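You operate a simulated robot arm through the tools that you are given. There is no shell and no other tool. Be economical: measure what you need, move in short steps, check, and stop when the job is done.

The job below is to be done with a simulated two-armed robot. You get a single attempt, and the scene is never put back.

TASK
Sand the crust off the terracotta tile and lay it in the tile tray.
Fine: tile into the board's nest first; hold the board still; pad back where it lay. Set down upright: sanding pad. What is to be rubbed or washed off counts as gone when no trace of it is left.

Only the result counts: the job must be done as asked and must still hold three seconds after the hand-in. Knocking over, shifting, dropping, spilling or breaking anything else fails it.

THE ROBOT
Two 7-joint arms with two-finger parallel grippers on one trunk, on a base that drives. Base frame: it is fixed to the floor where the robot stands at the start and does not move with it; the origin is under the middle of the robot, x ahead of it, y to its left, z up; the surface under the hand at the start is at about z = 0.8. Readings come in m, degrees, newtons and seconds.
The left shoulder is at the start at [0.07, 0.134, 1.151], the right one opposite. With the tool pointing down near the work surface each hand reaches from about 0.1 to 0.64 m from the robot's upright axis, wherever it stands, measured 20 degrees to its own side. Places, roughly: block magnet [0.5, -1.25, 0.75]; brush [0.75, -1, 0.75]; drum lid [0.75, -2.5, 1]; dust cap [0.75, -1.5, 1]; foam dauber [0.5, -1.75, 0.75]; grit drum [0.75, -2.5, 0.75]; hose end [0.75, -1.25, 0.75]; nest of the tile board [0.5, -0.4, 0.8]; orange tile tray [0.5, -0.9, 0.8]; screen frame [0.75, -1.75, 0.75]; spare deck [0.75, -3, 0.75]; try block [0.5, -2.5, 0.75]. Payload 1.57 kg a hand.
The TCP of each hand is the grasp point between the finger pads, 0.03 m short of the fingertips. In the tool frame z runs along the fingers and y along their closing line. The gripper opens to 0.08 m. The fingers are 0.017 m wide and 0.012 m thick; the gripper's body (0.04 by 0.082 m) begins 0.08 m behind the TCP.
Orientation is that of the tool frame in the base frame, as a unit quaternion [x, y, z, w]. With the fingers straight down and closing along the base's y, the tool's x points along the base's -x, its y along +y and its z along -z.

THE INTERFACE
- The arms move only by the tool nudge_tool. It takes "left_motion", "right_motion" or both (then of equal length, played together; a hand with none holds still); each is a list of rows, each a list of 7 numbers: the turn, a rotation vector about the base's x, y, z in units of 8 degrees (1.0 is 8 degrees), then the shift along the base's x, y, z in units of 20 mm (1.0 is 20 mm), then the finger opening in m, from 0 to 0.08. In form: [[rx, ry, rz, x, y, z, hand], ...]. A call has 1 to 10 rows; each row shifts and turns the commanded pose from where the row before left it. A call with a number of a shift or a turn outside -1 to 1 is refused whole. A row lasts 0.2 s, in which the tool goes at most 0.05 m and 8.6 degrees; a call with a longer step from one row to the next is refused whole, and so is a gripper value outside its range. Where a pose cannot be reached the arm comes as near as it can. A force on the tool above 60 N (or 10 N above the force at the start of the call, whichever is more), or a blocked arm, ends the call early, and 0.2 s more pass. Each finger travels about 0.153 m/s and halts on what it meets, pressing with about 24 N; the grip force reading is that of the motor and also rises with nothing between the fingers. The clock runs only during rows and for 0.2 s after the last one: add rows that do not move to give the fingers time. The reply holds the time, the measured pose of the TCP, the force on the tool along the base axes, the opening and the grip force, in the units named above and with some noise, with the torque about the TCP (base axes, N m) and any sound that the robot's microphone picked up, and new pictures: "show" is both (left out), scene, wrist or none (wrist: the cameras of the hands that moved).
- Cameras (640 x 400 px; columns grow to the right, rows downward): "scene" is now at [0.1322, 0.0007, 1.3696]; the picture's right is [0.03, -1.00, 0.00], its down [-0.68, -0.02, -0.73] and it looks along [0.73, 0.02, -0.68] (base axes); focal length 214 px, centre (320, 200). "left" rides on the left gripper at [0.072, 0.007, -0.122] in its tool frame; the picture's right is [-0.09, 1.00, 0.00], its down [-0.84, -0.08, -0.54] and it looks along [-0.54, -0.05, 0.84] (tool axes); focal length 238 px, centre (320, 200). "right" rides on the right gripper at [0.072, -0.007, -0.122] in its tool frame; the picture's right is [0.09, 1.00, 0.00], its down [-0.84, 0.08, -0.54] and it looks along [-0.54, 0.05, 0.84] (tool axes); focal length 238 px, centre (320, 200). There is no depth. A picture from a camera that has moved, and an enlarged one, comes with that camera's place and axes in the base frame and with its lens.
- raise_lower(by): slides the trunk up (or, below 0, down) by that many m; the arms and the scene camera ride with it, the base frame stays. It gives what a move gives, with no picture.
- steer(legs): drives the robot by 1 to 6 legs, each [ahead, left, turn to the left] in m, m and degrees, along the robot's own axes; the way and the turn of a leg run together, so that a leg with both is an arc; at most 1.5 m and 180 degrees a leg. The arms and the cameras ride along, it lands a little off, and it stops where it bumps. It gives what a move gives, and a new picture of the scene camera.
- pan_tilt(pan, tilt): turns the head with the scene camera to pan (to the left, within 86 degrees either way) and tilt (down, from -29 to 69), counted from straight ahead of the robot. It gives what a move gives, and a new picture of the scene camera.
- zoom(camera, box): a new picture of the part [left, top, right, bottom] of that camera's present view, enlarged. It takes no simulated time.
- hand_in(): hands the job in; it is judged then, once.

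Work in short steps. Places have to be worked out from the pictures, the camera data and where the tool is seen: move nearer, look again, correct. Check each grasp and each placing, and mend what went wrong. You have 120 turns and 260 pictures in all, those below and enlarged ones among them. Open the grippers and draw the arms clear of the work before you hand the job in, unless the task says otherwise; then end with one line.

The tools are called after "Call:" as name(argument=value, ...) on one line, values as JSON. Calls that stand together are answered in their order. nudge_tool: Moves the arms, as the interface text tells. Its arguments: {"type":"object","properties":{"left_motion":{"type":"array","items":{"type":"array","items":{"type":"number"}}},"right_motion":{"type":"array","items":{"type":"array","items":{"type":"number"}}},"show":{"type":"string","enum":["both","scene","wrist","none"]}},"required":[]} The other tools are called the same way: raise_lower (by) slides the trunk up or down; steer (legs) drives the base; pan_tilt (pan, tilt) turns the head that bears the scene camera; zoom (camera, box) takes an enlarged picture of a part of a camera's view; hand_in () hands the job in.

At the start:

```text
time_s: 0.0
left_eef_pos: [0.3889, 0.022, 1.1183]
left_tool_rot: [0.0, 1.0, -0.001, 0.0]
left_ft_force: [-0.4, 0.3, -0.2]
left_torque: [0.0, -0.02, -0.03]
left_width: 0.08
left_gripper_force: 0.1
right_eef_pos: [0.3818, -0.3819, 1.102]
right_tool_rot: [0.0, 1.0, 0.0, 0.0]
right_ft_force: [0.5, -0.2, 0.3]
right_torque: [-0.02, 0.0, 0.0]
right_width: 0.0801
right_gripper_force: 0.1
trunk travel left (down, up): [-0.725, 0.215]
robot x, y, heading: [-0.0039, 0.0004, -0.1]
head pan, tilt: [1.4, 42.9]
```

scene: 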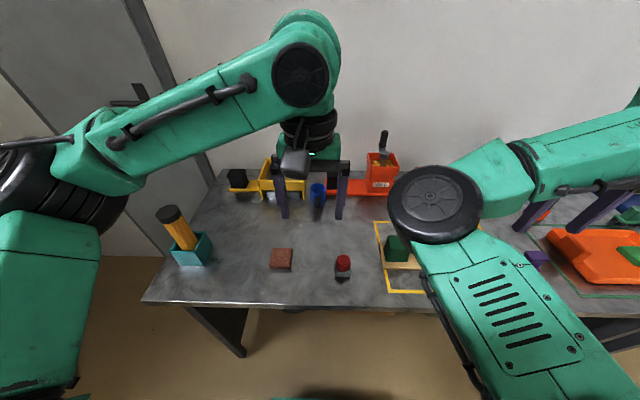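
right: 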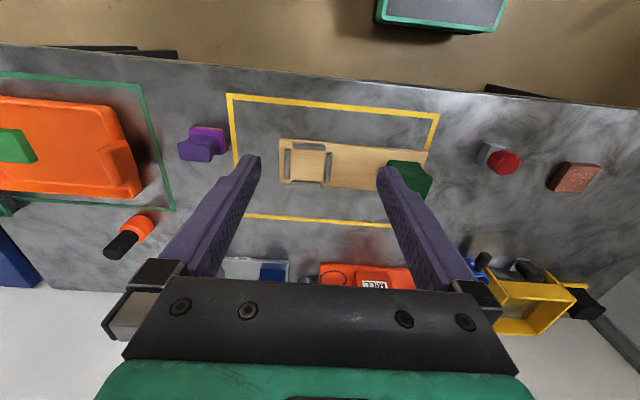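
left: 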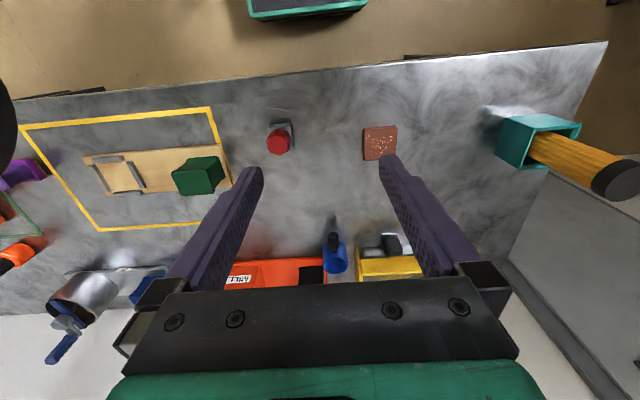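

I'll take a closer look at the objects on the bench before moving anything.

Call:
zoom(camera="right", box=[140, 60, 460, 260])

Call:
zoom(camera="left", box=[60, 90, 440, 320])

Call:
zoom(camera="right", box=[0, 60, 260, 280])

```text
2.00 times, centred on (300, 160) of right
camera zoom: at [0.3077, -0.3887, 1.2244], right [-0.09, 1.0, 0.0], down [0.84, 0.08, 0.54], along [0.54, 0.05, -0.84], focal length 477 px, centre (360, 280)
```

zoom: 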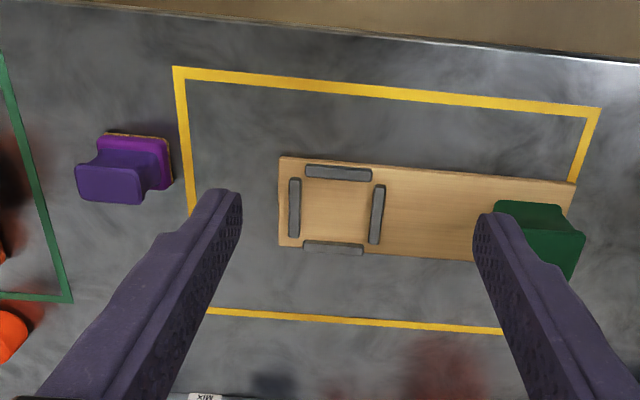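

```text
1.68 times, centred on (250, 205) of left
camera zoom: at [0.3163, 0.0292, 1.2403], right [0.09, 1.0, 0.0], down [0.84, -0.08, 0.54], along [0.54, -0.05, -0.84], focal length 401 px, centre (438, 192)
```

zoom: 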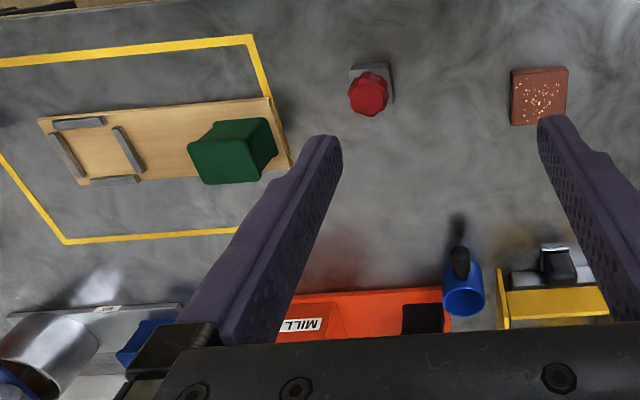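

```text
1.82 times, centred on (130, 170) of right
camera zoom: at [0.3077, -0.3887, 1.2244], right [-0.09, 1.0, 0.0], down [0.84, 0.08, 0.54], along [0.54, 0.05, -0.84], focal length 433 px, centre (666, 254)
```

zoom: 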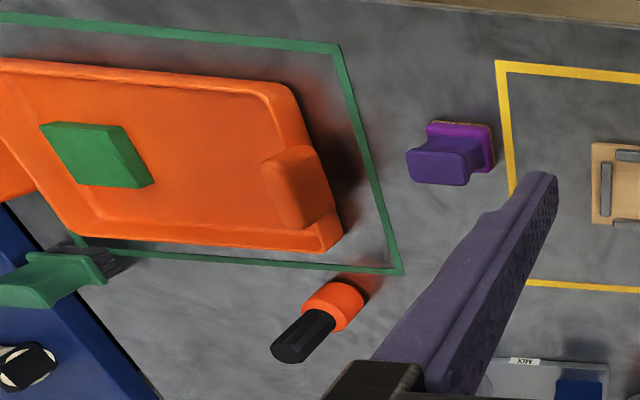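

The purple block at about (0.5, -0.56) looks like the sanding pad, and the tile is near (0.478, 0.127). The green block is the board's handle and the grey bars form the nest. I'll lower both hands to look closer.

Call:
nudge_tool(left_motion=[[0, 0, 0, 0.5, 0.58, -0.9, 0.08], [0, 0, 0, 0.5, 0.58, -0.9, 0.08], [0, 0, 0, 0.5, 0.58, -0.9, 0.08], [0, 0, 0, 0.5, 0.58, -0.9, 0.08], [0, 0, 0, 0.5, 0.58, -0.9, 0.08], [0, 0, 0, 0.5, 0.58, -0.9, 0.08], [0, 0, 0, 0.5, 0.58, -0.9, 0.08], [0, 0, 0, 0.5, 0.58, -0.9, 0.08], [0, 0, 0, 0.5, 0.58, -0.9, 0.08]], right_motion=[[0, 0, 0, 0, -0.4, -0.8, 0.08], [0, 0, 0, 0, -0.4, -0.8, 0.08], [0, 0, 0, 0, -0.4, -0.8, 0.08], [0, 0, 0, 0, -0.4, -0.8, 0.08], [0, 0, 0, 0, -0.4, -0.8, 0.08], [0, 0, 0, 0, -0.4, -0.8, 0.08], [0, 0, 0, 0, -0.4, -0.8, 0.08], [0, 0, 0, 0, -0.4, -0.8, 0.08], [0, 0, 0, 0, -0.4, 0, 0.08]], show="wrist")

```text
time_s: 2.0
left_eef_pos: [0.4798, 0.1271, 0.9558]
left_tool_rot: [-0.001, 1.0, -0.001, -0.001]
left_ft_force: [-0.6, -0.4, -0.1]
left_torque: [0.0, 0.01, 0.03]
left_width: 0.0799
left_gripper_force: 0.2
right_eef_pos: [0.3823, -0.4535, 0.9748]
right_tool_rot: [0.0, 1.0, 0.0, -0.001]
right_ft_force: [-0.5, 0.4, 0.3]
right_torque: [-0.01, 0.01, -0.01]
right_width: 0.0802
right_gripper_force: 0.1
trunk travel left (down, up): [-0.725, 0.215]
robot x, y, heading: [-0.0009, 0.001, -0.0]
head pan, tilt: [1.4, 42.9]
camera right: at [0.308, -0.4599, 1.0963], right [-0.09, 1.0, 0.0], down [0.84, 0.08, 0.54], along [0.54, 0.05, -0.84], focal length 238 px, centre (320, 200)
camera left: at [0.407, 0.1342, 1.0775], right [0.09, 1.0, 0.0], down [0.84, -0.08, 0.54], along [0.54, -0.05, -0.84], focal length 238 px, centre (320, 200)
```

right: 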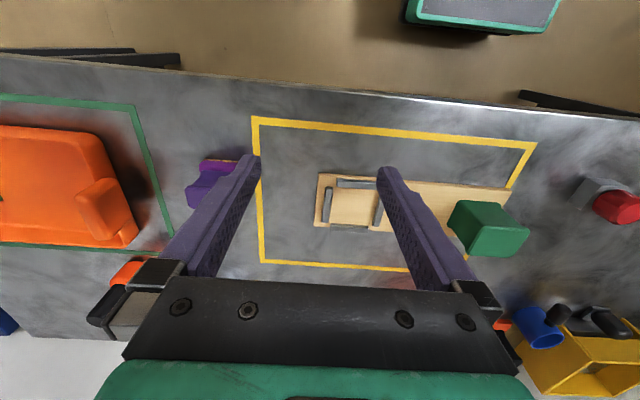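
left: 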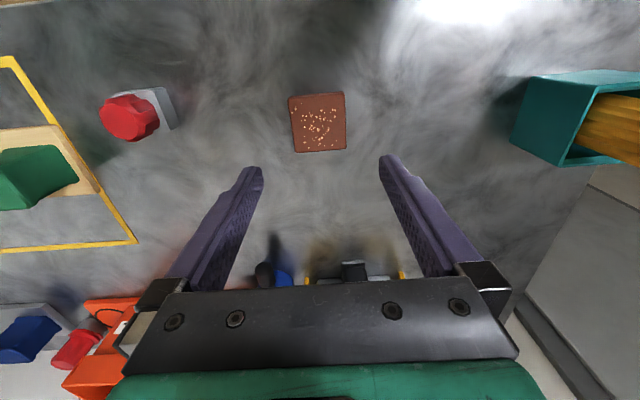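

The tile is centred at about (0.475, 0.126). I'll zoom in to check its thickness and rotation, and the height of the nest bars.

Call:
zoom(camera="left", box=[260, 70, 380, 170])

Call:
zoom(camera="right", box=[300, 150, 420, 250])

Call:
zoom(camera="right", box=[180, 140, 270, 230])

```text
4.00 times, centred on (320, 120) of left
camera zoom: at [0.407, 0.1342, 1.0775], right [0.09, 1.0, 0.0], down [0.84, -0.08, 0.54], along [0.54, -0.05, -0.84], focal length 953 px, centre (320, 520)
```

zoom: 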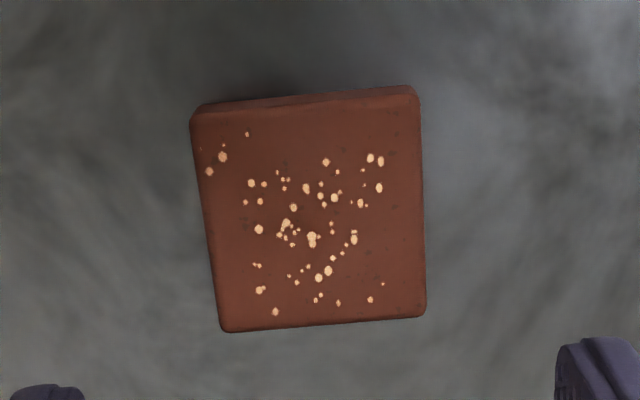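

```text
4.00 times, centred on (360, 200) of right
camera zoom: at [0.308, -0.4599, 1.0963], right [-0.09, 1.0, 0.0], down [0.84, 0.08, 0.54], along [0.54, 0.05, -0.84], focal length 953 px, centre (160, 200)
```

zoom: 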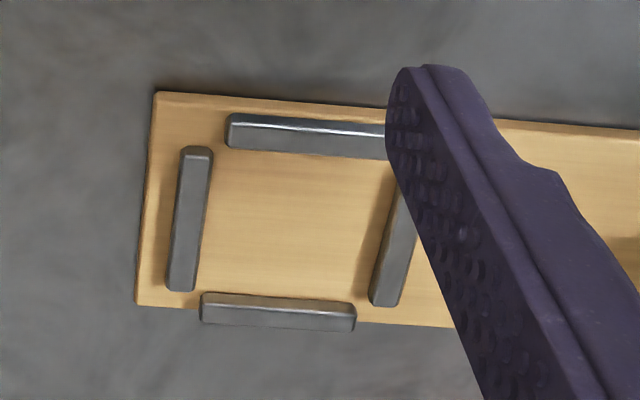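

```text
4.44 times, centred on (225, 185) of right
camera zoom: at [0.308, -0.4599, 1.0963], right [-0.09, 1.0, 0.0], down [0.84, 0.08, 0.54], along [0.54, 0.05, -0.84], focal length 1059 px, centre (742, 267)
```

zoom: 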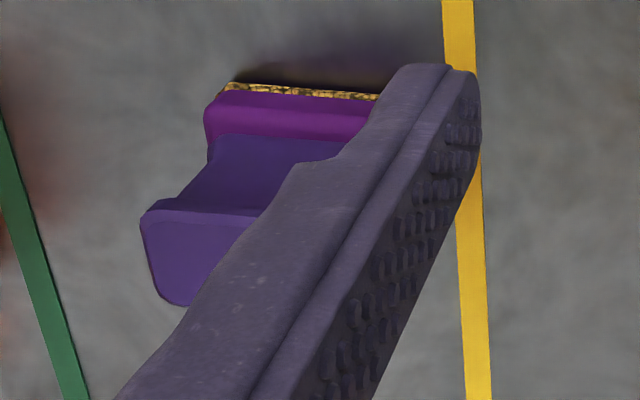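

The nest is square to the base axes, with inside dimensions of about 63 mm. I need the tile thickness, so I'll zoom in with the scene camera.

Call:
zoom(camera="scene", box=[255, 235, 315, 275])

Call:
zoom(camera="scene", box=[370, 210, 470, 300])

```text
10.00 times, centred on (285, 255) of scene
camera zoom: at [0.1327, 0.0009, 1.3696], right [0.03, -1.0, 0.0], down [-0.68, -0.02, -0.73], along [0.73, 0.02, -0.68], focal length 2145 px, centre (670, -350)
```

zoom: 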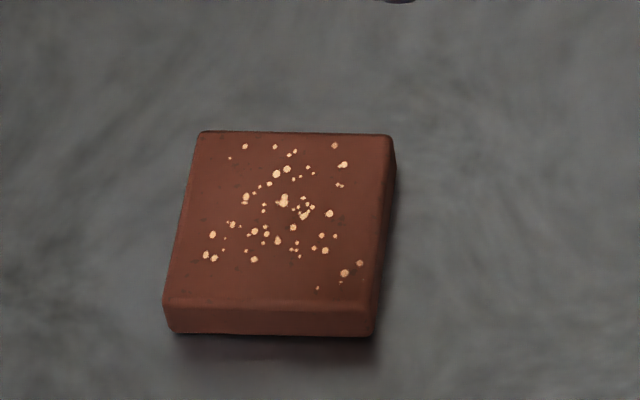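

```text
4.44 times, centred on (420, 255) of scene
camera zoom: at [0.1327, 0.0009, 1.3696], right [0.03, -1.0, 0.0], down [-0.68, -0.02, -0.73], along [0.73, 0.02, -0.68], focal length 953 px, centre (-124, -44)
```

zoom: 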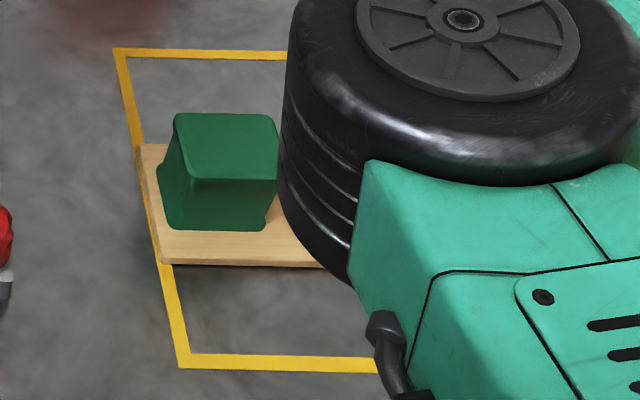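

The tile is about 60×60×16 mm, centred at (0.477, 0.127) and square to the base. I'll lower the left hand so the fingertips cover only the upper half of it, then close.

Call:
nudge_tool(left_motion=[[0, 0, 0, -0.14, 0, -1, 0.08], [0, 0, 0, 0, 0, -1, 0.08], [0, 0, 0, 0, 0, -1, 0.08], [0, 0, 0, 0, 0, -1, 0.08], [0, 0, 0, 0, 0, -1, 0.08], [0, 0, 0, 0, 0, -0.9, 0.08], [0, 0, 0, 0, 0, 0, 0.08]], show="wrist")

```text
time_s: 3.6
left_eef_pos: [0.4767, 0.1272, 0.837]
left_tool_rot: [-0.001, 1.0, -0.001, -0.001]
left_ft_force: [-0.3, -1.0, -0.4]
left_torque: [-0.03, -0.01, 0.01]
left_width: 0.08
left_gripper_force: 0.1
right_eef_pos: [0.3802, -0.453, 0.9763]
right_tool_rot: [0.0, 1.0, -0.001, -0.001]
right_ft_force: [0.4, -0.5, -0.9]
right_torque: [0.0, -0.03, 0.0]
right_width: 0.0799
right_gripper_force: 0.0
trunk travel left (down, up): [-0.725, 0.215]
robot x, y, heading: [0.0003, -0.0057, 0.0]
head pan, tilt: [1.4, 42.9]
camera left: at [0.4039, 0.1335, 0.9597], right [0.09, 1.0, 0.0], down [0.84, -0.08, 0.54], along [0.54, -0.05, -0.84], focal length 238 px, centre (320, 200)
```

left: 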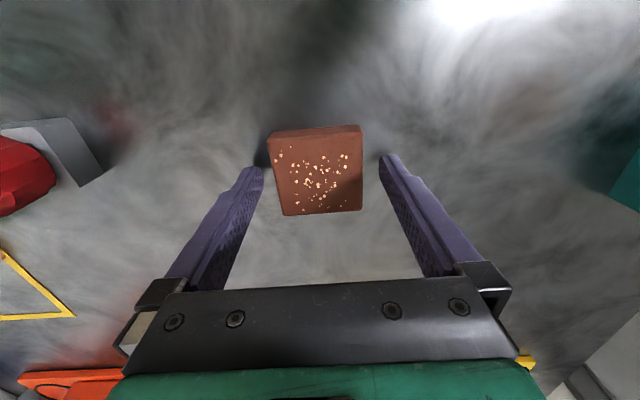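

The tile sits between the fingers, so I'll close and lift a little.

Call:
nudge_tool(left_motion=[[0, 0, 0, 0, 0, 0, 0.045], [0, 0, 0, 0, 0, 0, 0.045], [0, 0, 0, 0, 0, 0, 0.045], [0, 0, 0, 0, 0, 1, 0.045], [0, 0, 0, 0, 0, 1, 0.045], [0, 0, 0, 0, 0, 1, 0.045]], show="wrist")

```text
time_s: 5.0
left_eef_pos: [0.4749, 0.1257, 0.8985]
left_tool_rot: [-0.001, 1.0, -0.001, 0.0]
left_ft_force: [-0.5, -0.3, -1.1]
left_torque: [0.02, -0.01, -0.03]
left_width: 0.0594
left_gripper_force: 23.7
right_eef_pos: [0.3815, -0.455, 0.9745]
right_tool_rot: [0.0, 1.0, 0.0, 0.0]
right_ft_force: [0.2, 0.3, 0.5]
right_torque: [0.01, 0.01, -0.02]
right_width: 0.0799
right_gripper_force: 0.0
trunk travel left (down, up): [-0.725, 0.215]
robot x, y, heading: [0.0042, 0.0057, 0.0]
head pan, tilt: [1.4, 42.9]
camera left: at [0.4035, 0.1333, 1.0204], right [0.09, 1.0, 0.0], down [0.84, -0.08, 0.54], along [0.54, -0.05, -0.84], focal length 238 px, centre (320, 200)
```

left: 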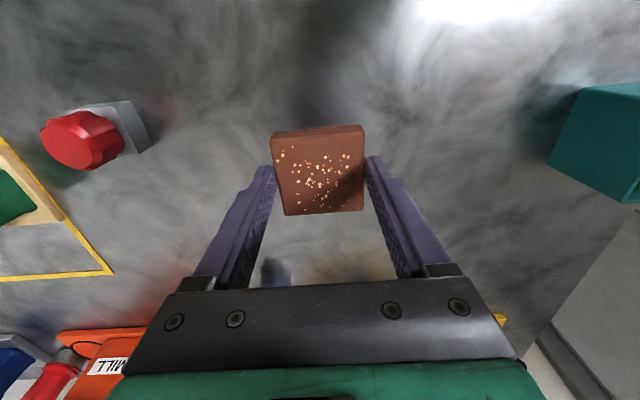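

The tile is held at 59.4 mm wide. I'll lift it further and drive the base 0.3 m to the right, so the nest is in front and the left hand can reach it.

Call:
nudge_tool(left_motion=[[0, 0, 0, 0, 0, 1, 0.045], [0, 0, 0, 0, 0, 1, 0.045], [0, 0, 0, 0, 0, 1, 0.045], [0, 0, 0, 0, 0, 1, 0.045], [0, 0, 0, 0, 0, 1, 0.045]], right_motion=[[0, 0, 0, -0.5, 0, 1, 0.08], [0, 0, 0, -0.5, 0, 1, 0.08], [0, 0, 0, -0.5, 0, 1, 0.08], [0, 0, 0, -0.5, 0, 1, 0.08], [0, 0, 0, -0.5, 0, 1, 0.08]], show="none")

Call:
steer(legs=[[0, -0.33, 0]])

```text
time_s: 6.2
left_eef_pos: [0.4755, 0.127, 0.9994]
left_tool_rot: [-0.001, 1.0, -0.001, -0.001]
left_ft_force: [0.3, -0.2, -1.7]
left_torque: [0.0, 0.0, 0.01]
left_width: 0.0595
left_gripper_force: 24.2
right_eef_pos: [0.3311, -0.4536, 1.0759]
right_tool_rot: [0.0, 1.0, 0.0, 0.001]
right_ft_force: [0.9, 0.2, -0.6]
right_torque: [-0.04, -0.01, -0.02]
right_width: 0.0801
right_gripper_force: 0.2
trunk travel left (down, up): [-0.725, 0.215]
robot x, y, heading: [-0.0005, 0.0028, -0.3]
head pan, tilt: [1.4, 42.9]
```

```text
time_s: 8.4
left_eef_pos: [0.4768, -0.2014, 0.9976]
left_tool_rot: [-0.001, 1.0, -0.001, -0.001]
left_ft_force: [0.5, 0.2, -1.0]
left_torque: [0.0, 0.01, 0.0]
left_width: 0.0592
left_gripper_force: 24.0
right_eef_pos: [0.3308, -0.7818, 1.0758]
right_tool_rot: [0.0, 1.0, -0.001, 0.0]
right_ft_force: [-0.8, 0.4, 0.0]
right_torque: [-0.03, 0.02, -0.02]
right_width: 0.0802
right_gripper_force: 0.2
trunk travel left (down, up): [-0.725, 0.215]
robot x, y, heading: [0.0019, -0.332, 0.1]
head pan, tilt: [1.4, 42.9]
camera scene: at [0.1323, -0.3263, 1.3696], right [0.03, -1.0, 0.0], down [-0.68, -0.02, -0.73], along [0.73, 0.02, -0.68], focal length 214 px, centre (320, 200)
```

scene: 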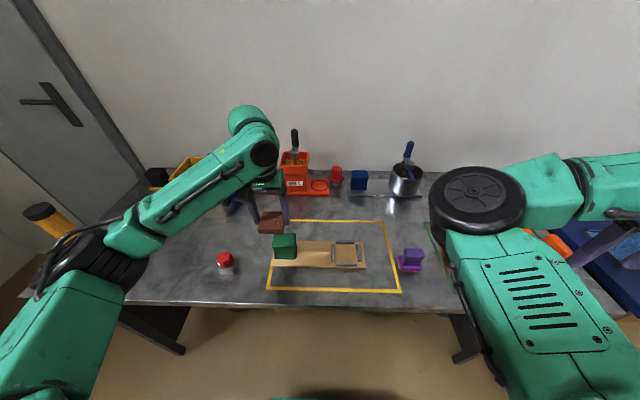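

I have a clear view of the board and pad, so I'll zoom in to measure the nest.

Call:
zoom(camera="scene", box=[260, 210, 380, 300])

Call:
zoom(camera="scene", box=[320, 230, 440, 300])

```text
4.44 times, centred on (320, 255) of scene
camera zoom: at [0.1323, -0.3263, 1.3696], right [0.03, -1.0, 0.0], down [-0.68, -0.02, -0.73], along [0.73, 0.02, -0.68], focal length 953 px, centre (320, -44)
```

zoom: 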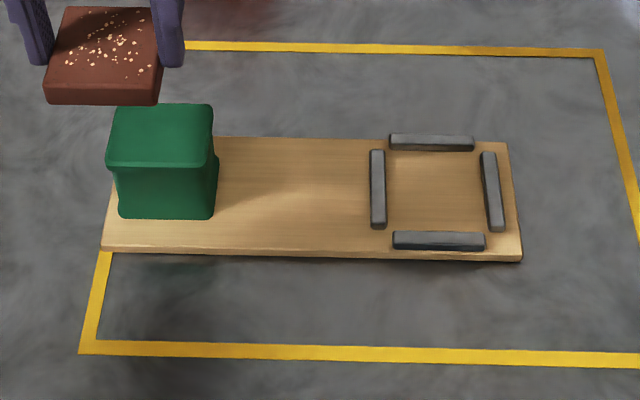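

```text
5.33 times, centred on (380, 265) of scene
camera zoom: at [0.1323, -0.3263, 1.3696], right [0.03, -1.0, 0.0], down [-0.68, -0.02, -0.73], along [0.73, 0.02, -0.68], focal length 1144 px, centre (0, -147)
```

zoom: 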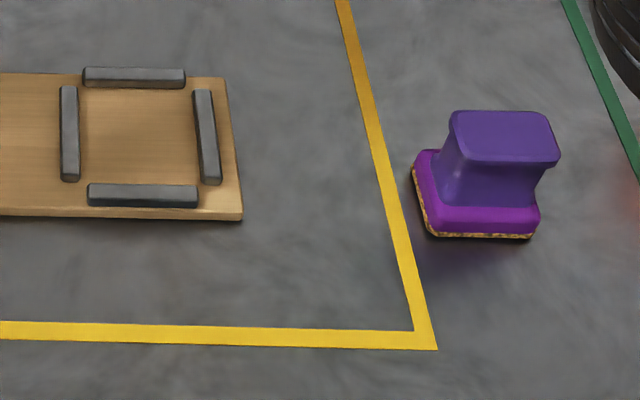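

I put the nest near (0.498, -0.396). I'll carry the tile over it at hover height and compare the two.

Call:
nudge_tool(left_motion=[[0, 0, 0, 0.22, -0.98, 0, 0.045], [0, 0, 0, 0.22, -0.98, 0, 0.045], [0, 0, 0, 0.22, -0.98, 0, 0.045], [0, 0, 0, 0.22, -0.98, 0, 0.045], [0, 0, 0, 0.22, -0.98, 0, 0.045], [0, 0, 0, 0, -0.98, 0, 0.045], [0, 0, 0, 0, -0.98, -1, 0.045], [0, 0, 0, 0, -0.98, -1, 0.045], [0, 0, 0, 0, -0.98, -1, 0.045], [0, 0, 0, 0, -0.98, -1, 0.045]])

Call:
zoom(camera="scene", box=[320, 220, 400, 280])

```text
time_s: 10.6
left_eef_pos: [0.4997, -0.3983, 0.9193]
left_tool_rot: [-0.001, 1.0, 0.0, 0.0]
left_ft_force: [0.7, -0.4, -0.7]
left_torque: [-0.02, 0.0, 0.03]
left_width: 0.0594
left_gripper_force: 24.1
right_eef_pos: [0.3308, -0.7834, 1.0742]
right_tool_rot: [0.001, 1.0, 0.001, -0.001]
right_ft_force: [0.4, 0.1, 0.6]
right_torque: [0.05, 0.0, -0.02]
right_width: 0.08
right_gripper_force: 0.2
trunk travel left (down, up): [-0.725, 0.215]
robot x, y, heading: [0.0003, -0.3258, -0.1]
head pan, tilt: [1.4, 42.9]
camera scene: at [0.1325, -0.3286, 1.3696], right [0.03, -1.0, 0.0], down [-0.68, -0.02, -0.73], along [0.73, 0.02, -0.68], focal length 214 px, centre (320, 200)
camera left: at [0.4267, -0.3916, 1.0396], right [0.09, 1.0, 0.0], down [0.84, -0.08, 0.54], along [0.54, -0.05, -0.84], focal length 238 px, centre (320, 200)
```

scene: 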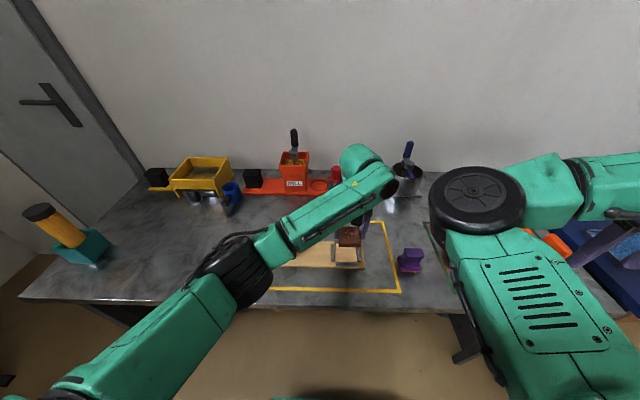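
left: 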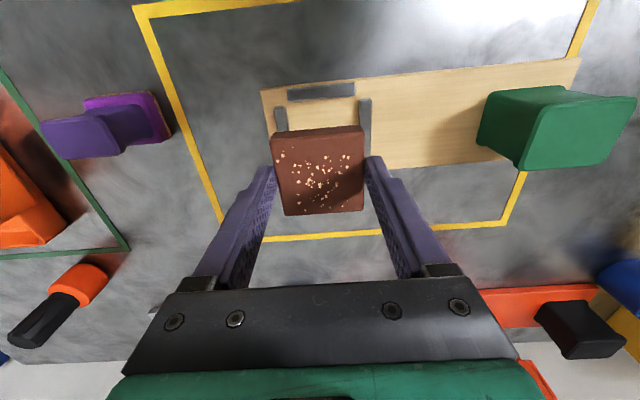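

```text
6.67 times, centred on (360, 250) of scene
camera zoom: at [0.1325, -0.3286, 1.3696], right [0.03, -1.0, 0.0], down [-0.68, -0.02, -0.73], along [0.73, 0.02, -0.68], focal length 1430 px, centre (53, -133)
```

zoom: 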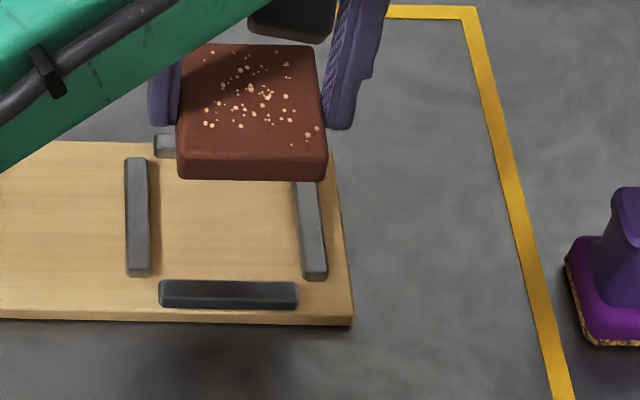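

Next I'll measure the nest bars precisely in the wrist camera, using the tile as the reference.

Call:
zoom(camera="left", box=[250, 70, 390, 170])

```text
4.00 times, centred on (320, 120) of left
camera zoom: at [0.4267, -0.3916, 1.0396], right [0.09, 1.0, 0.0], down [0.84, -0.08, 0.54], along [0.54, -0.05, -0.84], focal length 953 px, centre (320, 520)
```

zoom: 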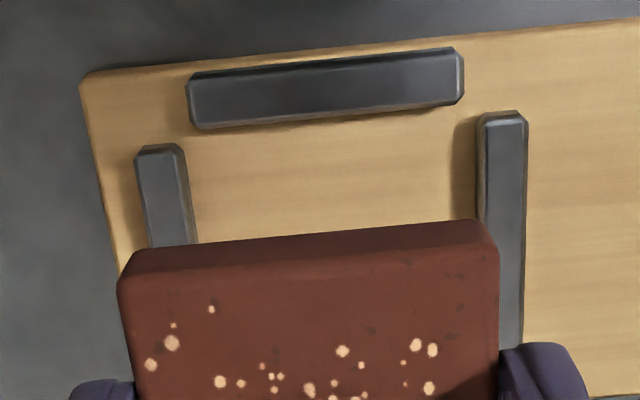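

The nest centre comes out at about (0.5005, -0.394), while the tile is at (0.503, -0.398). I'll correct that and come down to just above the bars.

Call:
nudge_tool(left_motion=[[0, 0, 0, -0.15, 0.2, 0, 0.045], [0, 0, 0, 0, 0, -1, 0.045], [0, 0, 0, 0, 0, -1, 0.045], [0, 0, 0, 0, 0, -0.85, 0.045], [0, 0, 0, 0, 0, 0, 0.045]], show="none")

Call:
zoom(camera="scene", box=[320, 220, 400, 280])

Call:
zoom(camera="left", box=[250, 70, 390, 170])

```text
time_s: 11.8
left_eef_pos: [0.4955, -0.3936, 0.8595]
left_tool_rot: [-0.001, 1.0, 0.0, -0.001]
left_ft_force: [-0.5, 0.3, -0.3]
left_torque: [0.03, 0.03, 0.01]
left_width: 0.0592
left_gripper_force: 23.9
right_eef_pos: [0.3315, -0.7825, 1.0749]
right_tool_rot: [0.0, 1.0, 0.001, -0.001]
right_ft_force: [-0.4, 0.3, -0.3]
right_torque: [0.02, -0.04, 0.02]
right_width: 0.08
right_gripper_force: 0.0
trunk travel left (down, up): [-0.725, 0.215]
robot x, y, heading: [0.0011, -0.3303, 0.1]
head pan, tilt: [1.4, 42.9]
```

```text
6.67 times, centred on (360, 250) of scene
camera zoom: at [0.1323, -0.3274, 1.3696], right [0.03, -1.0, 0.0], down [-0.68, -0.02, -0.73], along [0.73, 0.02, -0.68], focal length 1430 px, centre (53, -133)
```

zoom: 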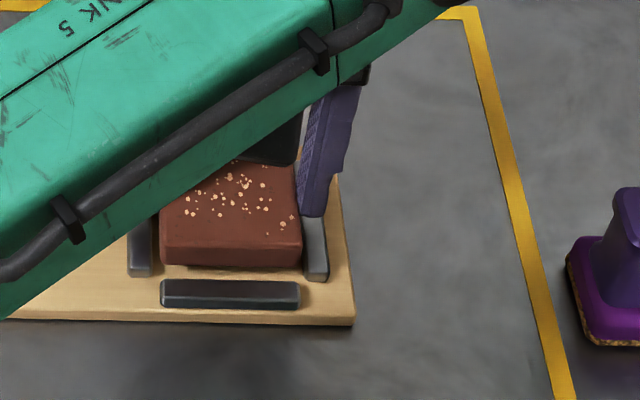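

```text
4.00 times, centred on (320, 120) of left
camera zoom: at [0.4226, -0.3866, 0.9825], right [0.09, 1.0, 0.0], down [0.84, -0.08, 0.54], along [0.54, -0.05, -0.84], focal length 953 px, centre (320, 520)
```

zoom: 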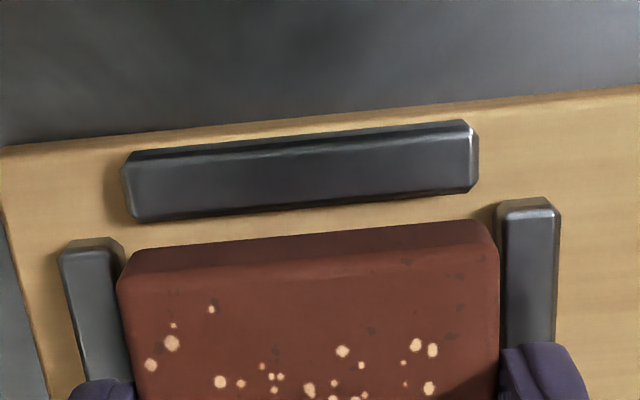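

The tile lines up in y and needs about +2 mm in x. I'll lower it to just inside the bars, keep the fingertips above the bar tops, and open.

Call:
nudge_tool(left_motion=[[0, 0, 0, 0.1, 0, -0.25, 0.045], [0, 0, 0, 0, 0, -0.2, 0.045], [0, 0, 0, 0, 0, 0, 0.045]], show="none")

Call:
zoom(camera="left", box=[220, 70, 420, 200])

Call:
zoom(camera="scene", box=[320, 220, 400, 280])

```text
time_s: 12.6
left_eef_pos: [0.4966, -0.3934, 0.8517]
left_tool_rot: [-0.001, 1.0, 0.0, 0.0]
left_ft_force: [0.2, 0.1, -1.6]
left_torque: [0.02, -0.02, -0.04]
left_width: 0.0593
left_gripper_force: 23.8
right_eef_pos: [0.3306, -0.7825, 1.0746]
right_tool_rot: [0.0, 1.0, 0.0, 0.0]
right_ft_force: [0.6, -0.4, -0.5]
right_torque: [-0.02, 0.01, -0.01]
right_width: 0.0801
right_gripper_force: 0.1
trunk travel left (down, up): [-0.725, 0.215]
robot x, y, heading: [0.0004, -0.3295, -0.1]
head pan, tilt: [1.4, 42.9]
```

```text
3.08 times, centred on (320, 135) of left
camera zoom: at [0.4248, -0.3863, 0.9738], right [0.09, 1.0, 0.0], down [0.84, -0.08, 0.54], along [0.54, -0.05, -0.84], focal length 733 px, centre (320, 400)
```

zoom: 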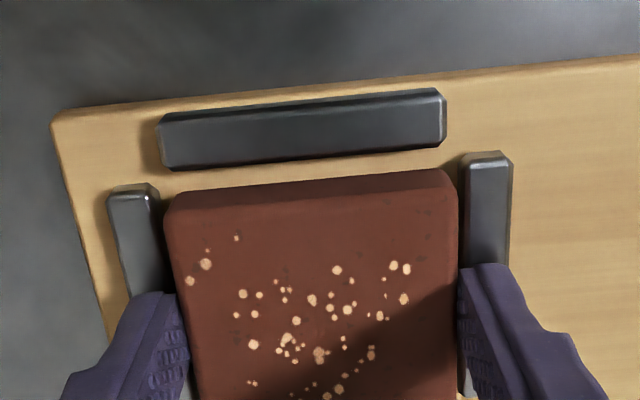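

```text
6.67 times, centred on (360, 250) of scene
camera zoom: at [0.1323, -0.3273, 1.3696], right [0.03, -1.0, 0.0], down [-0.68, -0.02, -0.73], along [0.73, 0.02, -0.68], focal length 1430 px, centre (53, -133)
```

zoom: 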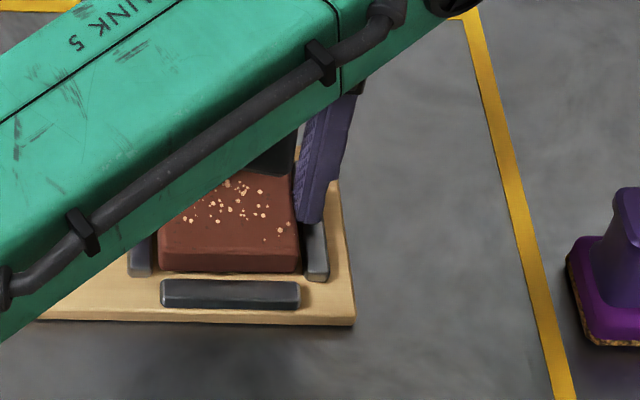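

It's well centred, with the tile bottom about at bar-top height. I'll go down 4 mm more and open.

Call:
nudge_tool(left_motion=[[0, 0, 0, 0, 0, -0.2, 0.045], [0, 0, 0, 0, 0, 0, 0.045], [0, 0, 0, 0, 0, 0, 0.07], [0, 0, 0, 0, 0, 0, 0.07], [0, 0, 0, 0, 0, 1, 0.07], [0, 0, 0, 0, 0, 1, 0.08]], show="wrist")

Call:
zoom(camera="scene", box=[320, 220, 400, 280])

```text
time_s: 14.0
left_eef_pos: [0.4962, -0.393, 0.8893]
left_tool_rot: [-0.001, 1.0, 0.001, -0.001]
left_ft_force: [0.4, 0.0, 0.1]
left_torque: [0.02, 0.01, -0.01]
left_width: 0.0804
left_gripper_force: 0.1
right_eef_pos: [0.3308, -0.7826, 1.0754]
right_tool_rot: [0.0, 1.0, -0.001, 0.0]
right_ft_force: [0.5, 0.3, 0.8]
right_torque: [-0.04, 0.0, 0.0]
right_width: 0.0805
right_gripper_force: 0.2
trunk travel left (down, up): [-0.725, 0.215]
robot x, y, heading: [-0.0009, -0.3267, -0.1]
head pan, tilt: [1.4, 42.9]
camera left: at [0.4244, -0.3858, 1.0105], right [0.09, 1.0, 0.0], down [0.84, -0.08, 0.54], along [0.54, -0.05, -0.84], focal length 238 px, centre (320, 200)
```

left: 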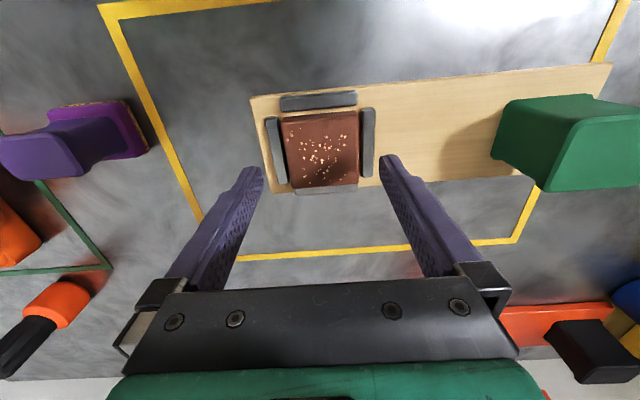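

```text
6.67 times, centred on (360, 250) of scene
camera zoom: at [0.1316, -0.3276, 1.3696], right [0.03, -1.0, 0.0], down [-0.68, -0.02, -0.73], along [0.73, 0.02, -0.68], focal length 1430 px, centre (53, -133)
```

zoom: 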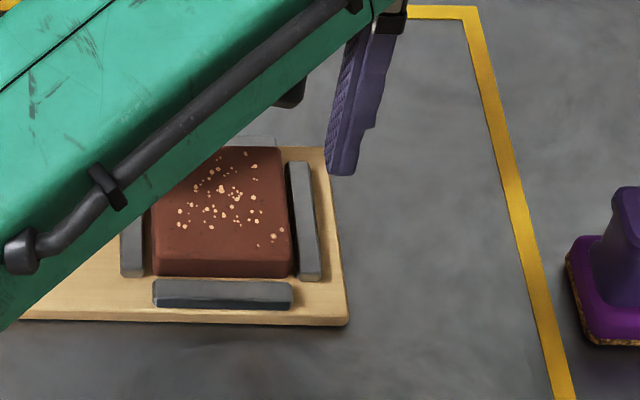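

The tile is seated in the nest. I'll raise the left hand and move it above the green handle to measure it.

Call:
nudge_tool(left_motion=[[0, 0, 0, 0, 0, 1, 0.08], [0, 0, 0, 0, 0, 1, 0.08], [0, 0, 0, 0, 0.8, 1, 0.08], [0, 0, 0, 0, 1, 1, 0.08], [0, 0, 0, 0, 1, 0, 0.08], [0, 0, 0, 0, 1, 0, 0.08], [0, 0, 0, 0, 1, 0, 0.08], [0, 0, 0, 0, 1, 0, 0.08], [0, 0, 0, 0, 1, 0, 0.08], [0, 0, 0, 0, 1, 0, 0.08]], show="wrist")

Call:
zoom(camera="scene", box=[250, 210, 450, 300])

```text
time_s: 16.2
left_eef_pos: [0.4965, -0.2363, 0.9675]
left_tool_rot: [-0.001, 1.0, -0.002, 0.0]
left_ft_force: [0.5, 0.4, 0.2]
left_torque: [0.0, -0.02, -0.03]
left_width: 0.0804
left_gripper_force: 0.0
right_eef_pos: [0.3313, -0.7814, 1.0752]
right_tool_rot: [-0.001, 1.0, 0.0, 0.0]
right_ft_force: [-0.2, 0.0, 0.6]
right_torque: [0.0, -0.01, 0.02]
right_width: 0.0801
right_gripper_force: 0.0
trunk travel left (down, up): [-0.725, 0.215]
robot x, y, heading: [-0.0005, -0.3262, -0.2]
head pan, tilt: [1.4, 42.9]
camera left: at [0.424, -0.2289, 1.0906], right [0.09, 1.0, 0.0], down [0.84, -0.08, 0.54], along [0.54, -0.05, -0.84], focal length 238 px, centre (320, 200)
```

left: 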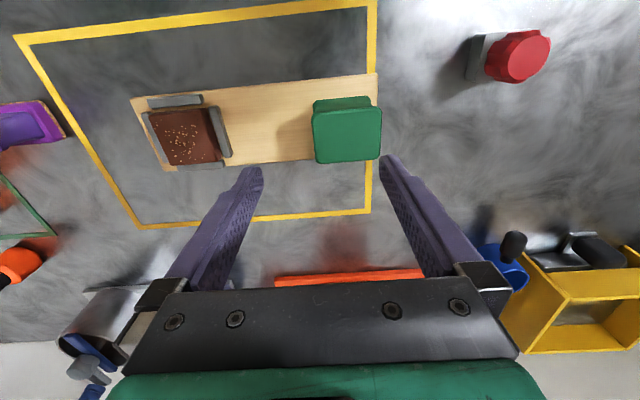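

```text
3.20 times, centred on (350, 255) of scene
camera zoom: at [0.132, -0.3264, 1.3696], right [0.03, -1.0, 0.0], down [-0.68, -0.02, -0.73], along [0.73, 0.02, -0.68], focal length 686 px, centre (224, 24)
```

zoom: 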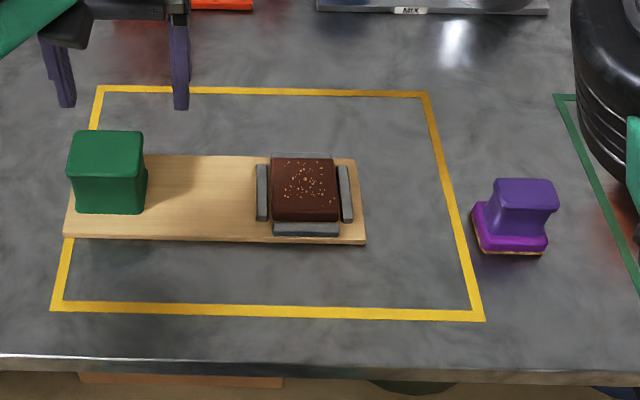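

I'll zoom in on the handle from above.

Call:
zoom(camera="left", box=[280, 70, 420, 180])

```text
3.64 times, centred on (350, 125) of left
camera zoom: at [0.424, -0.2289, 1.0906], right [0.09, 1.0, 0.0], down [0.84, -0.08, 0.54], along [0.54, -0.05, -0.84], focal length 867 px, centre (211, 473)
```

zoom: 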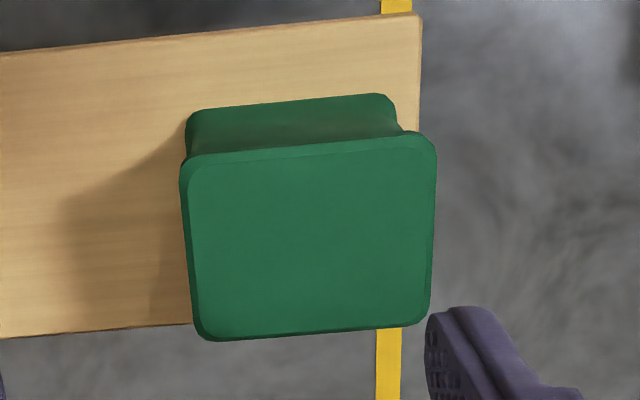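

The handle top is at about z = 0.875, centred near (0.494, -0.209) and roughly 61 mm wide. I'll align above it and stop just over the top to check.

Call:
nudge_tool(left_motion=[[0, 0, 0, -0.1, 0.7, 0, 0.08], [0, 0, 0, 0, 0.66, -0.5, 0.08], [0, 0, 0, 0, 0, -1, 0.08], [0, 0, 0, 0, 0, -1, 0.08], [0, 0, 0, 0, 0, 0, 0.08]], show="wrist")

Call:
zoom(camera="scene", box=[240, 200, 320, 280])

```text
time_s: 17.4
left_eef_pos: [0.495, -0.2099, 0.9173]
left_tool_rot: [-0.001, 1.0, -0.001, -0.001]
left_ft_force: [0.5, 1.1, -0.2]
left_torque: [0.01, 0.05, -0.02]
left_width: 0.0797
left_gripper_force: 0.3
right_eef_pos: [0.3306, -0.7828, 1.0753]
right_tool_rot: [0.0, 1.0, -0.001, 0.0]
right_ft_force: [0.1, 0.1, 0.2]
right_torque: [-0.02, -0.04, 0.01]
right_width: 0.0801
right_gripper_force: 0.0
trunk travel left (down, up): [-0.725, 0.215]
robot x, y, heading: [0.0006, -0.3288, -0.1]
head pan, tilt: [1.4, 42.9]
camera left: at [0.4226, -0.2026, 1.04], right [0.09, 1.0, 0.0], down [0.84, -0.08, 0.54], along [0.54, -0.05, -0.84], focal length 238 px, centre (320, 200)
```

left: 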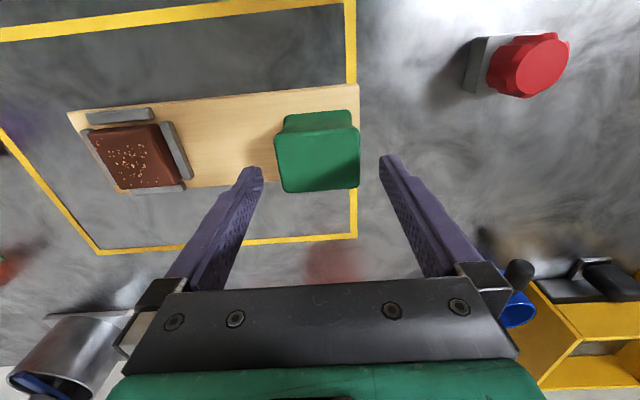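

```text
5.00 times, centred on (280, 240) of scene
camera zoom: at [0.132, -0.3273, 1.3696], right [0.03, -1.0, 0.0], down [-0.68, -0.02, -0.73], along [0.73, 0.02, -0.68], focal length 1072 px, centre (520, 0)
```

zoom: 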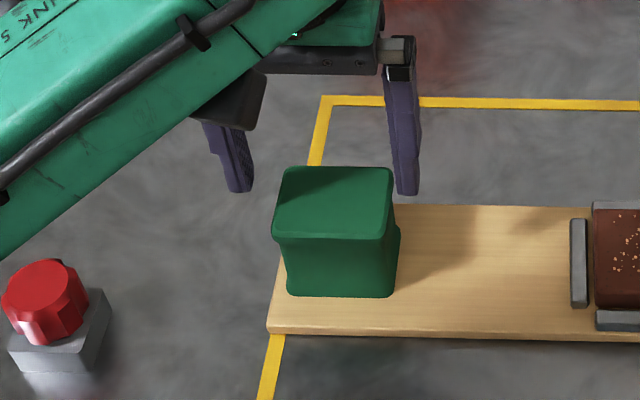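

The handle is centred between the fingers at (0.494, -0.2105). I'll lower and grip it.

Call:
nudge_tool(left_motion=[[0, 0, 0, 0, 0, -0.9, 0.08], [0, 0, 0, 0, 0, -0.9, 0.08], [0, 0, 0, 0, 0, -0.9, 0.08], [0, 0, 0, 0, 0, 0, 0.08], [0, 0, 0, 0, 0, 0, 0.066], [0, 0, 0, 0, 0, 0, 0.06], [0, 0, 0, 0, 0, 0, 0.045], [0, 0, 0, 0, 0, 0, 0.045]], show="scene")

Call:
zoom(camera="scene", box=[250, 210, 450, 300])

```text
time_s: 19.2
left_eef_pos: [0.4967, -0.2098, 0.8649]
left_tool_rot: [-0.001, 1.0, 0.0, -0.001]
left_ft_force: [-0.4, 0.4, 0.8]
left_torque: [-0.01, -0.02, -0.04]
left_width: 0.0635
left_gripper_force: 24.6
right_eef_pos: [0.3315, -0.7813, 1.0754]
right_tool_rot: [0.0, 1.0, 0.0, 0.0]
right_ft_force: [0.2, -0.1, -0.1]
right_torque: [0.02, -0.01, -0.04]
right_width: 0.0799
right_gripper_force: 0.1
trunk travel left (down, up): [-0.725, 0.215]
robot x, y, heading: [0.0004, -0.3276, 0.1]
head pan, tilt: [1.4, 42.9]
camera scene: at [0.1322, -0.3273, 1.3696], right [0.03, -1.0, 0.0], down [-0.68, -0.02, -0.73], along [0.73, 0.02, -0.68], focal length 214 px, centre (320, 200)
```

scene: 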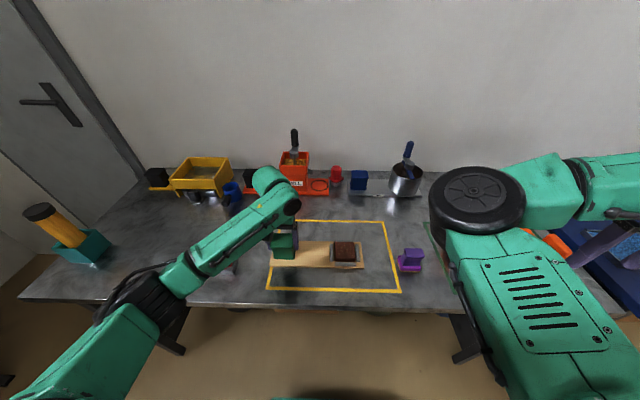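

```text
3.20 times, centred on (350, 255) of scene
camera zoom: at [0.1322, -0.3273, 1.3696], right [0.03, -1.0, 0.0], down [-0.68, -0.02, -0.73], along [0.73, 0.02, -0.68], focal length 686 px, centre (224, 24)
```

zoom: 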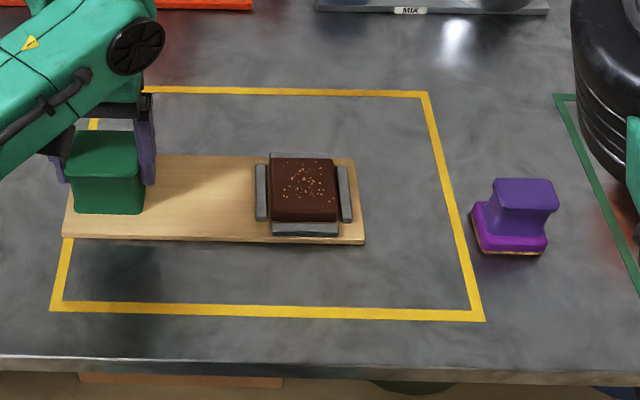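

The left hand holds the handle at 63.5 mm and the board is still. I'll bring the right hand above the sanding pad at about (0.473, -0.581) to look.

Call:
nudge_tool(right_motion=[[0, 0, 0, 0.7, 1, -0.5, 0.08], [0, 0, 0, 0.7, 1, -0.5, 0.08], [0, 0, 0, 0.7, 1, -0.5, 0.08], [0, 0, 0, 0.7, 1, -0.5, 0.08], [0, 0, 0, 0.7, 1, -0.5, 0.08], [0, 0, 0, 0.7, 1, -0.5, 0.08], [0, 0, 0, 0.7, 1, -0.5, 0.08], [0, 0, 0, 0.7, 1, -0.5, 0.08], [0, 0, 0, 0.7, 1, -0.5, 0.08], [0, 0, 0, 0.7, 1, -0.5, 0.08]], show="wrist")

Call:
zoom(camera="right", box=[250, 70, 390, 180])

Call:
zoom(camera="scene", box=[380, 230, 440, 280])

```text
time_s: 21.4
left_eef_pos: [0.4956, -0.2101, 0.8647]
left_tool_rot: [-0.001, 1.0, -0.001, -0.001]
left_ft_force: [0.3, 0.2, 0.0]
left_torque: [0.07, 0.0, 0.0]
left_width: 0.0634
left_gripper_force: 23.8
right_eef_pos: [0.5003, -0.6328, 0.9719]
right_tool_rot: [0.0, 1.0, 0.0, 0.0]
right_ft_force: [-1.0, -0.4, 0.6]
right_torque: [0.02, 0.03, 0.03]
right_width: 0.08
right_gripper_force: 0.0
right hand out of reach, approached as far as the arm can: row 4, 5, 6, 7, 8, 9
trunk travel left (down, up): [-0.725, 0.215]
robot x, y, heading: [-0.0022, -0.3275, -0.1]
head pan, tilt: [1.4, 42.9]
camera right: at [0.4256, -0.6391, 1.0929], right [-0.09, 1.0, 0.0], down [0.84, 0.08, 0.54], along [0.54, 0.05, -0.84], focal length 238 px, centre (320, 200)
```

right: 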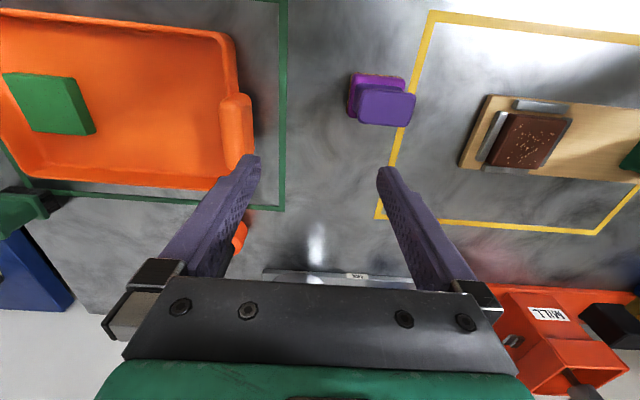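

```text
3.64 times, centred on (320, 125) of right
camera zoom: at [0.4256, -0.6391, 1.0929], right [-0.09, 1.0, 0.0], down [0.84, 0.08, 0.54], along [0.54, 0.05, -0.84], focal length 867 px, centre (320, 473)
```

zoom: 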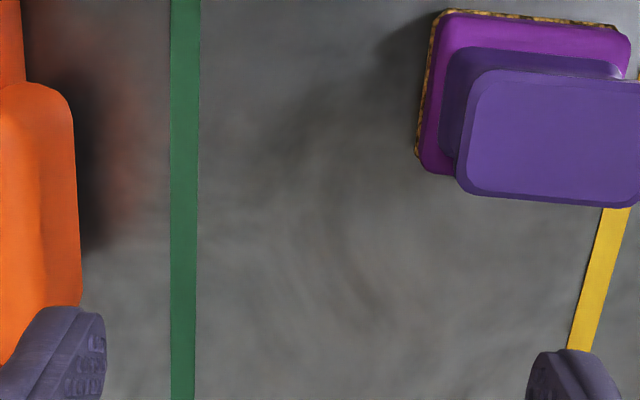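

```text
8.00 times, centred on (410, 255) of scene
camera zoom: at [0.1325, -0.3271, 1.3696], right [0.03, -1.0, 0.0], down [-0.68, -0.02, -0.73], along [0.73, 0.02, -0.68], focal length 1716 px, centre (-400, -240)
```

zoom: 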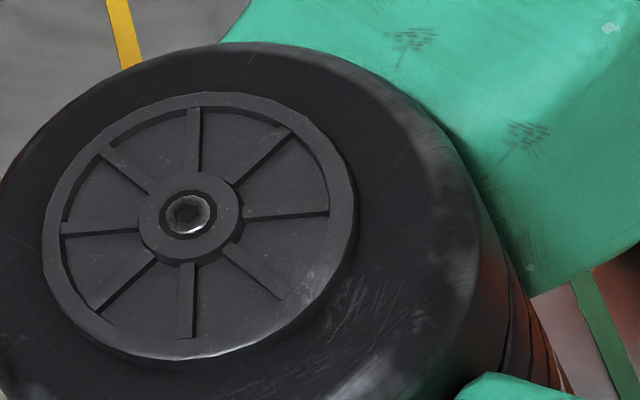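

The pad's grip top is at about (0.464, -0.574, 0.87), roughly 51 mm wide and square to the base. The right hand stopped off target, so I'll shift it over the pad.

Call:
nudge_tool(right_motion=[[0, 0, 0, -0.45, 0.73, 0, 0.08], [0, 0, 0, -0.45, 0.73, 0, 0.08], [0, 0, 0, -0.45, 0.73, 0, 0.08], [0, 0, 0, -0.45, 0.73, 0, 0.08], [0, 0, 0, 0, 0, 0, 0.08]], show="wrist")

Call:
zoom(camera="right", box=[250, 70, 390, 180])

```text
time_s: 22.6
left_eef_pos: [0.4966, -0.2097, 0.8636]
left_tool_rot: [-0.002, 1.0, -0.001, 0.0]
left_ft_force: [-0.1, -0.1, 0.2]
left_torque: [0.04, 0.0, -0.01]
left_width: 0.0634
left_gripper_force: 23.9
right_eef_pos: [0.5084, -0.6126, 0.9535]
right_tool_rot: [0.0, 1.0, 0.001, 0.001]
right_ft_force: [0.5, 0.5, 0.0]
right_torque: [0.01, -0.03, -0.02]
right_width: 0.0801
right_gripper_force: 0.0
right hand out of reach, approached as far as the arm can: row 1, 2, 3, 4
trunk travel left (down, up): [-0.725, 0.215]
robot x, y, heading: [0.0001, -0.3285, -0.1]
head pan, tilt: [1.4, 42.9]
camera right: at [0.4355, -0.6189, 1.0747], right [-0.09, 1.0, 0.0], down [0.84, 0.08, 0.54], along [0.54, 0.05, -0.84], focal length 238 px, centre (320, 200)
```

right: 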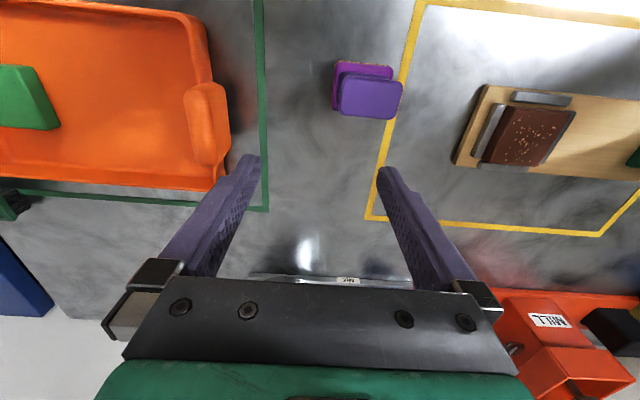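

```text
3.64 times, centred on (320, 125) of right
camera zoom: at [0.4355, -0.6189, 1.0747], right [-0.09, 1.0, 0.0], down [0.84, 0.08, 0.54], along [0.54, 0.05, -0.84], focal length 867 px, centre (320, 473)
```

zoom: 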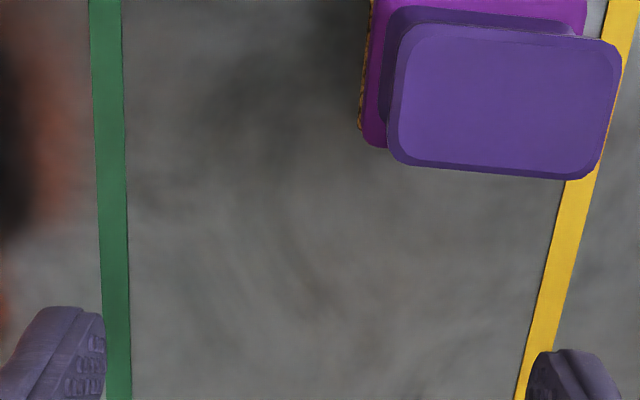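

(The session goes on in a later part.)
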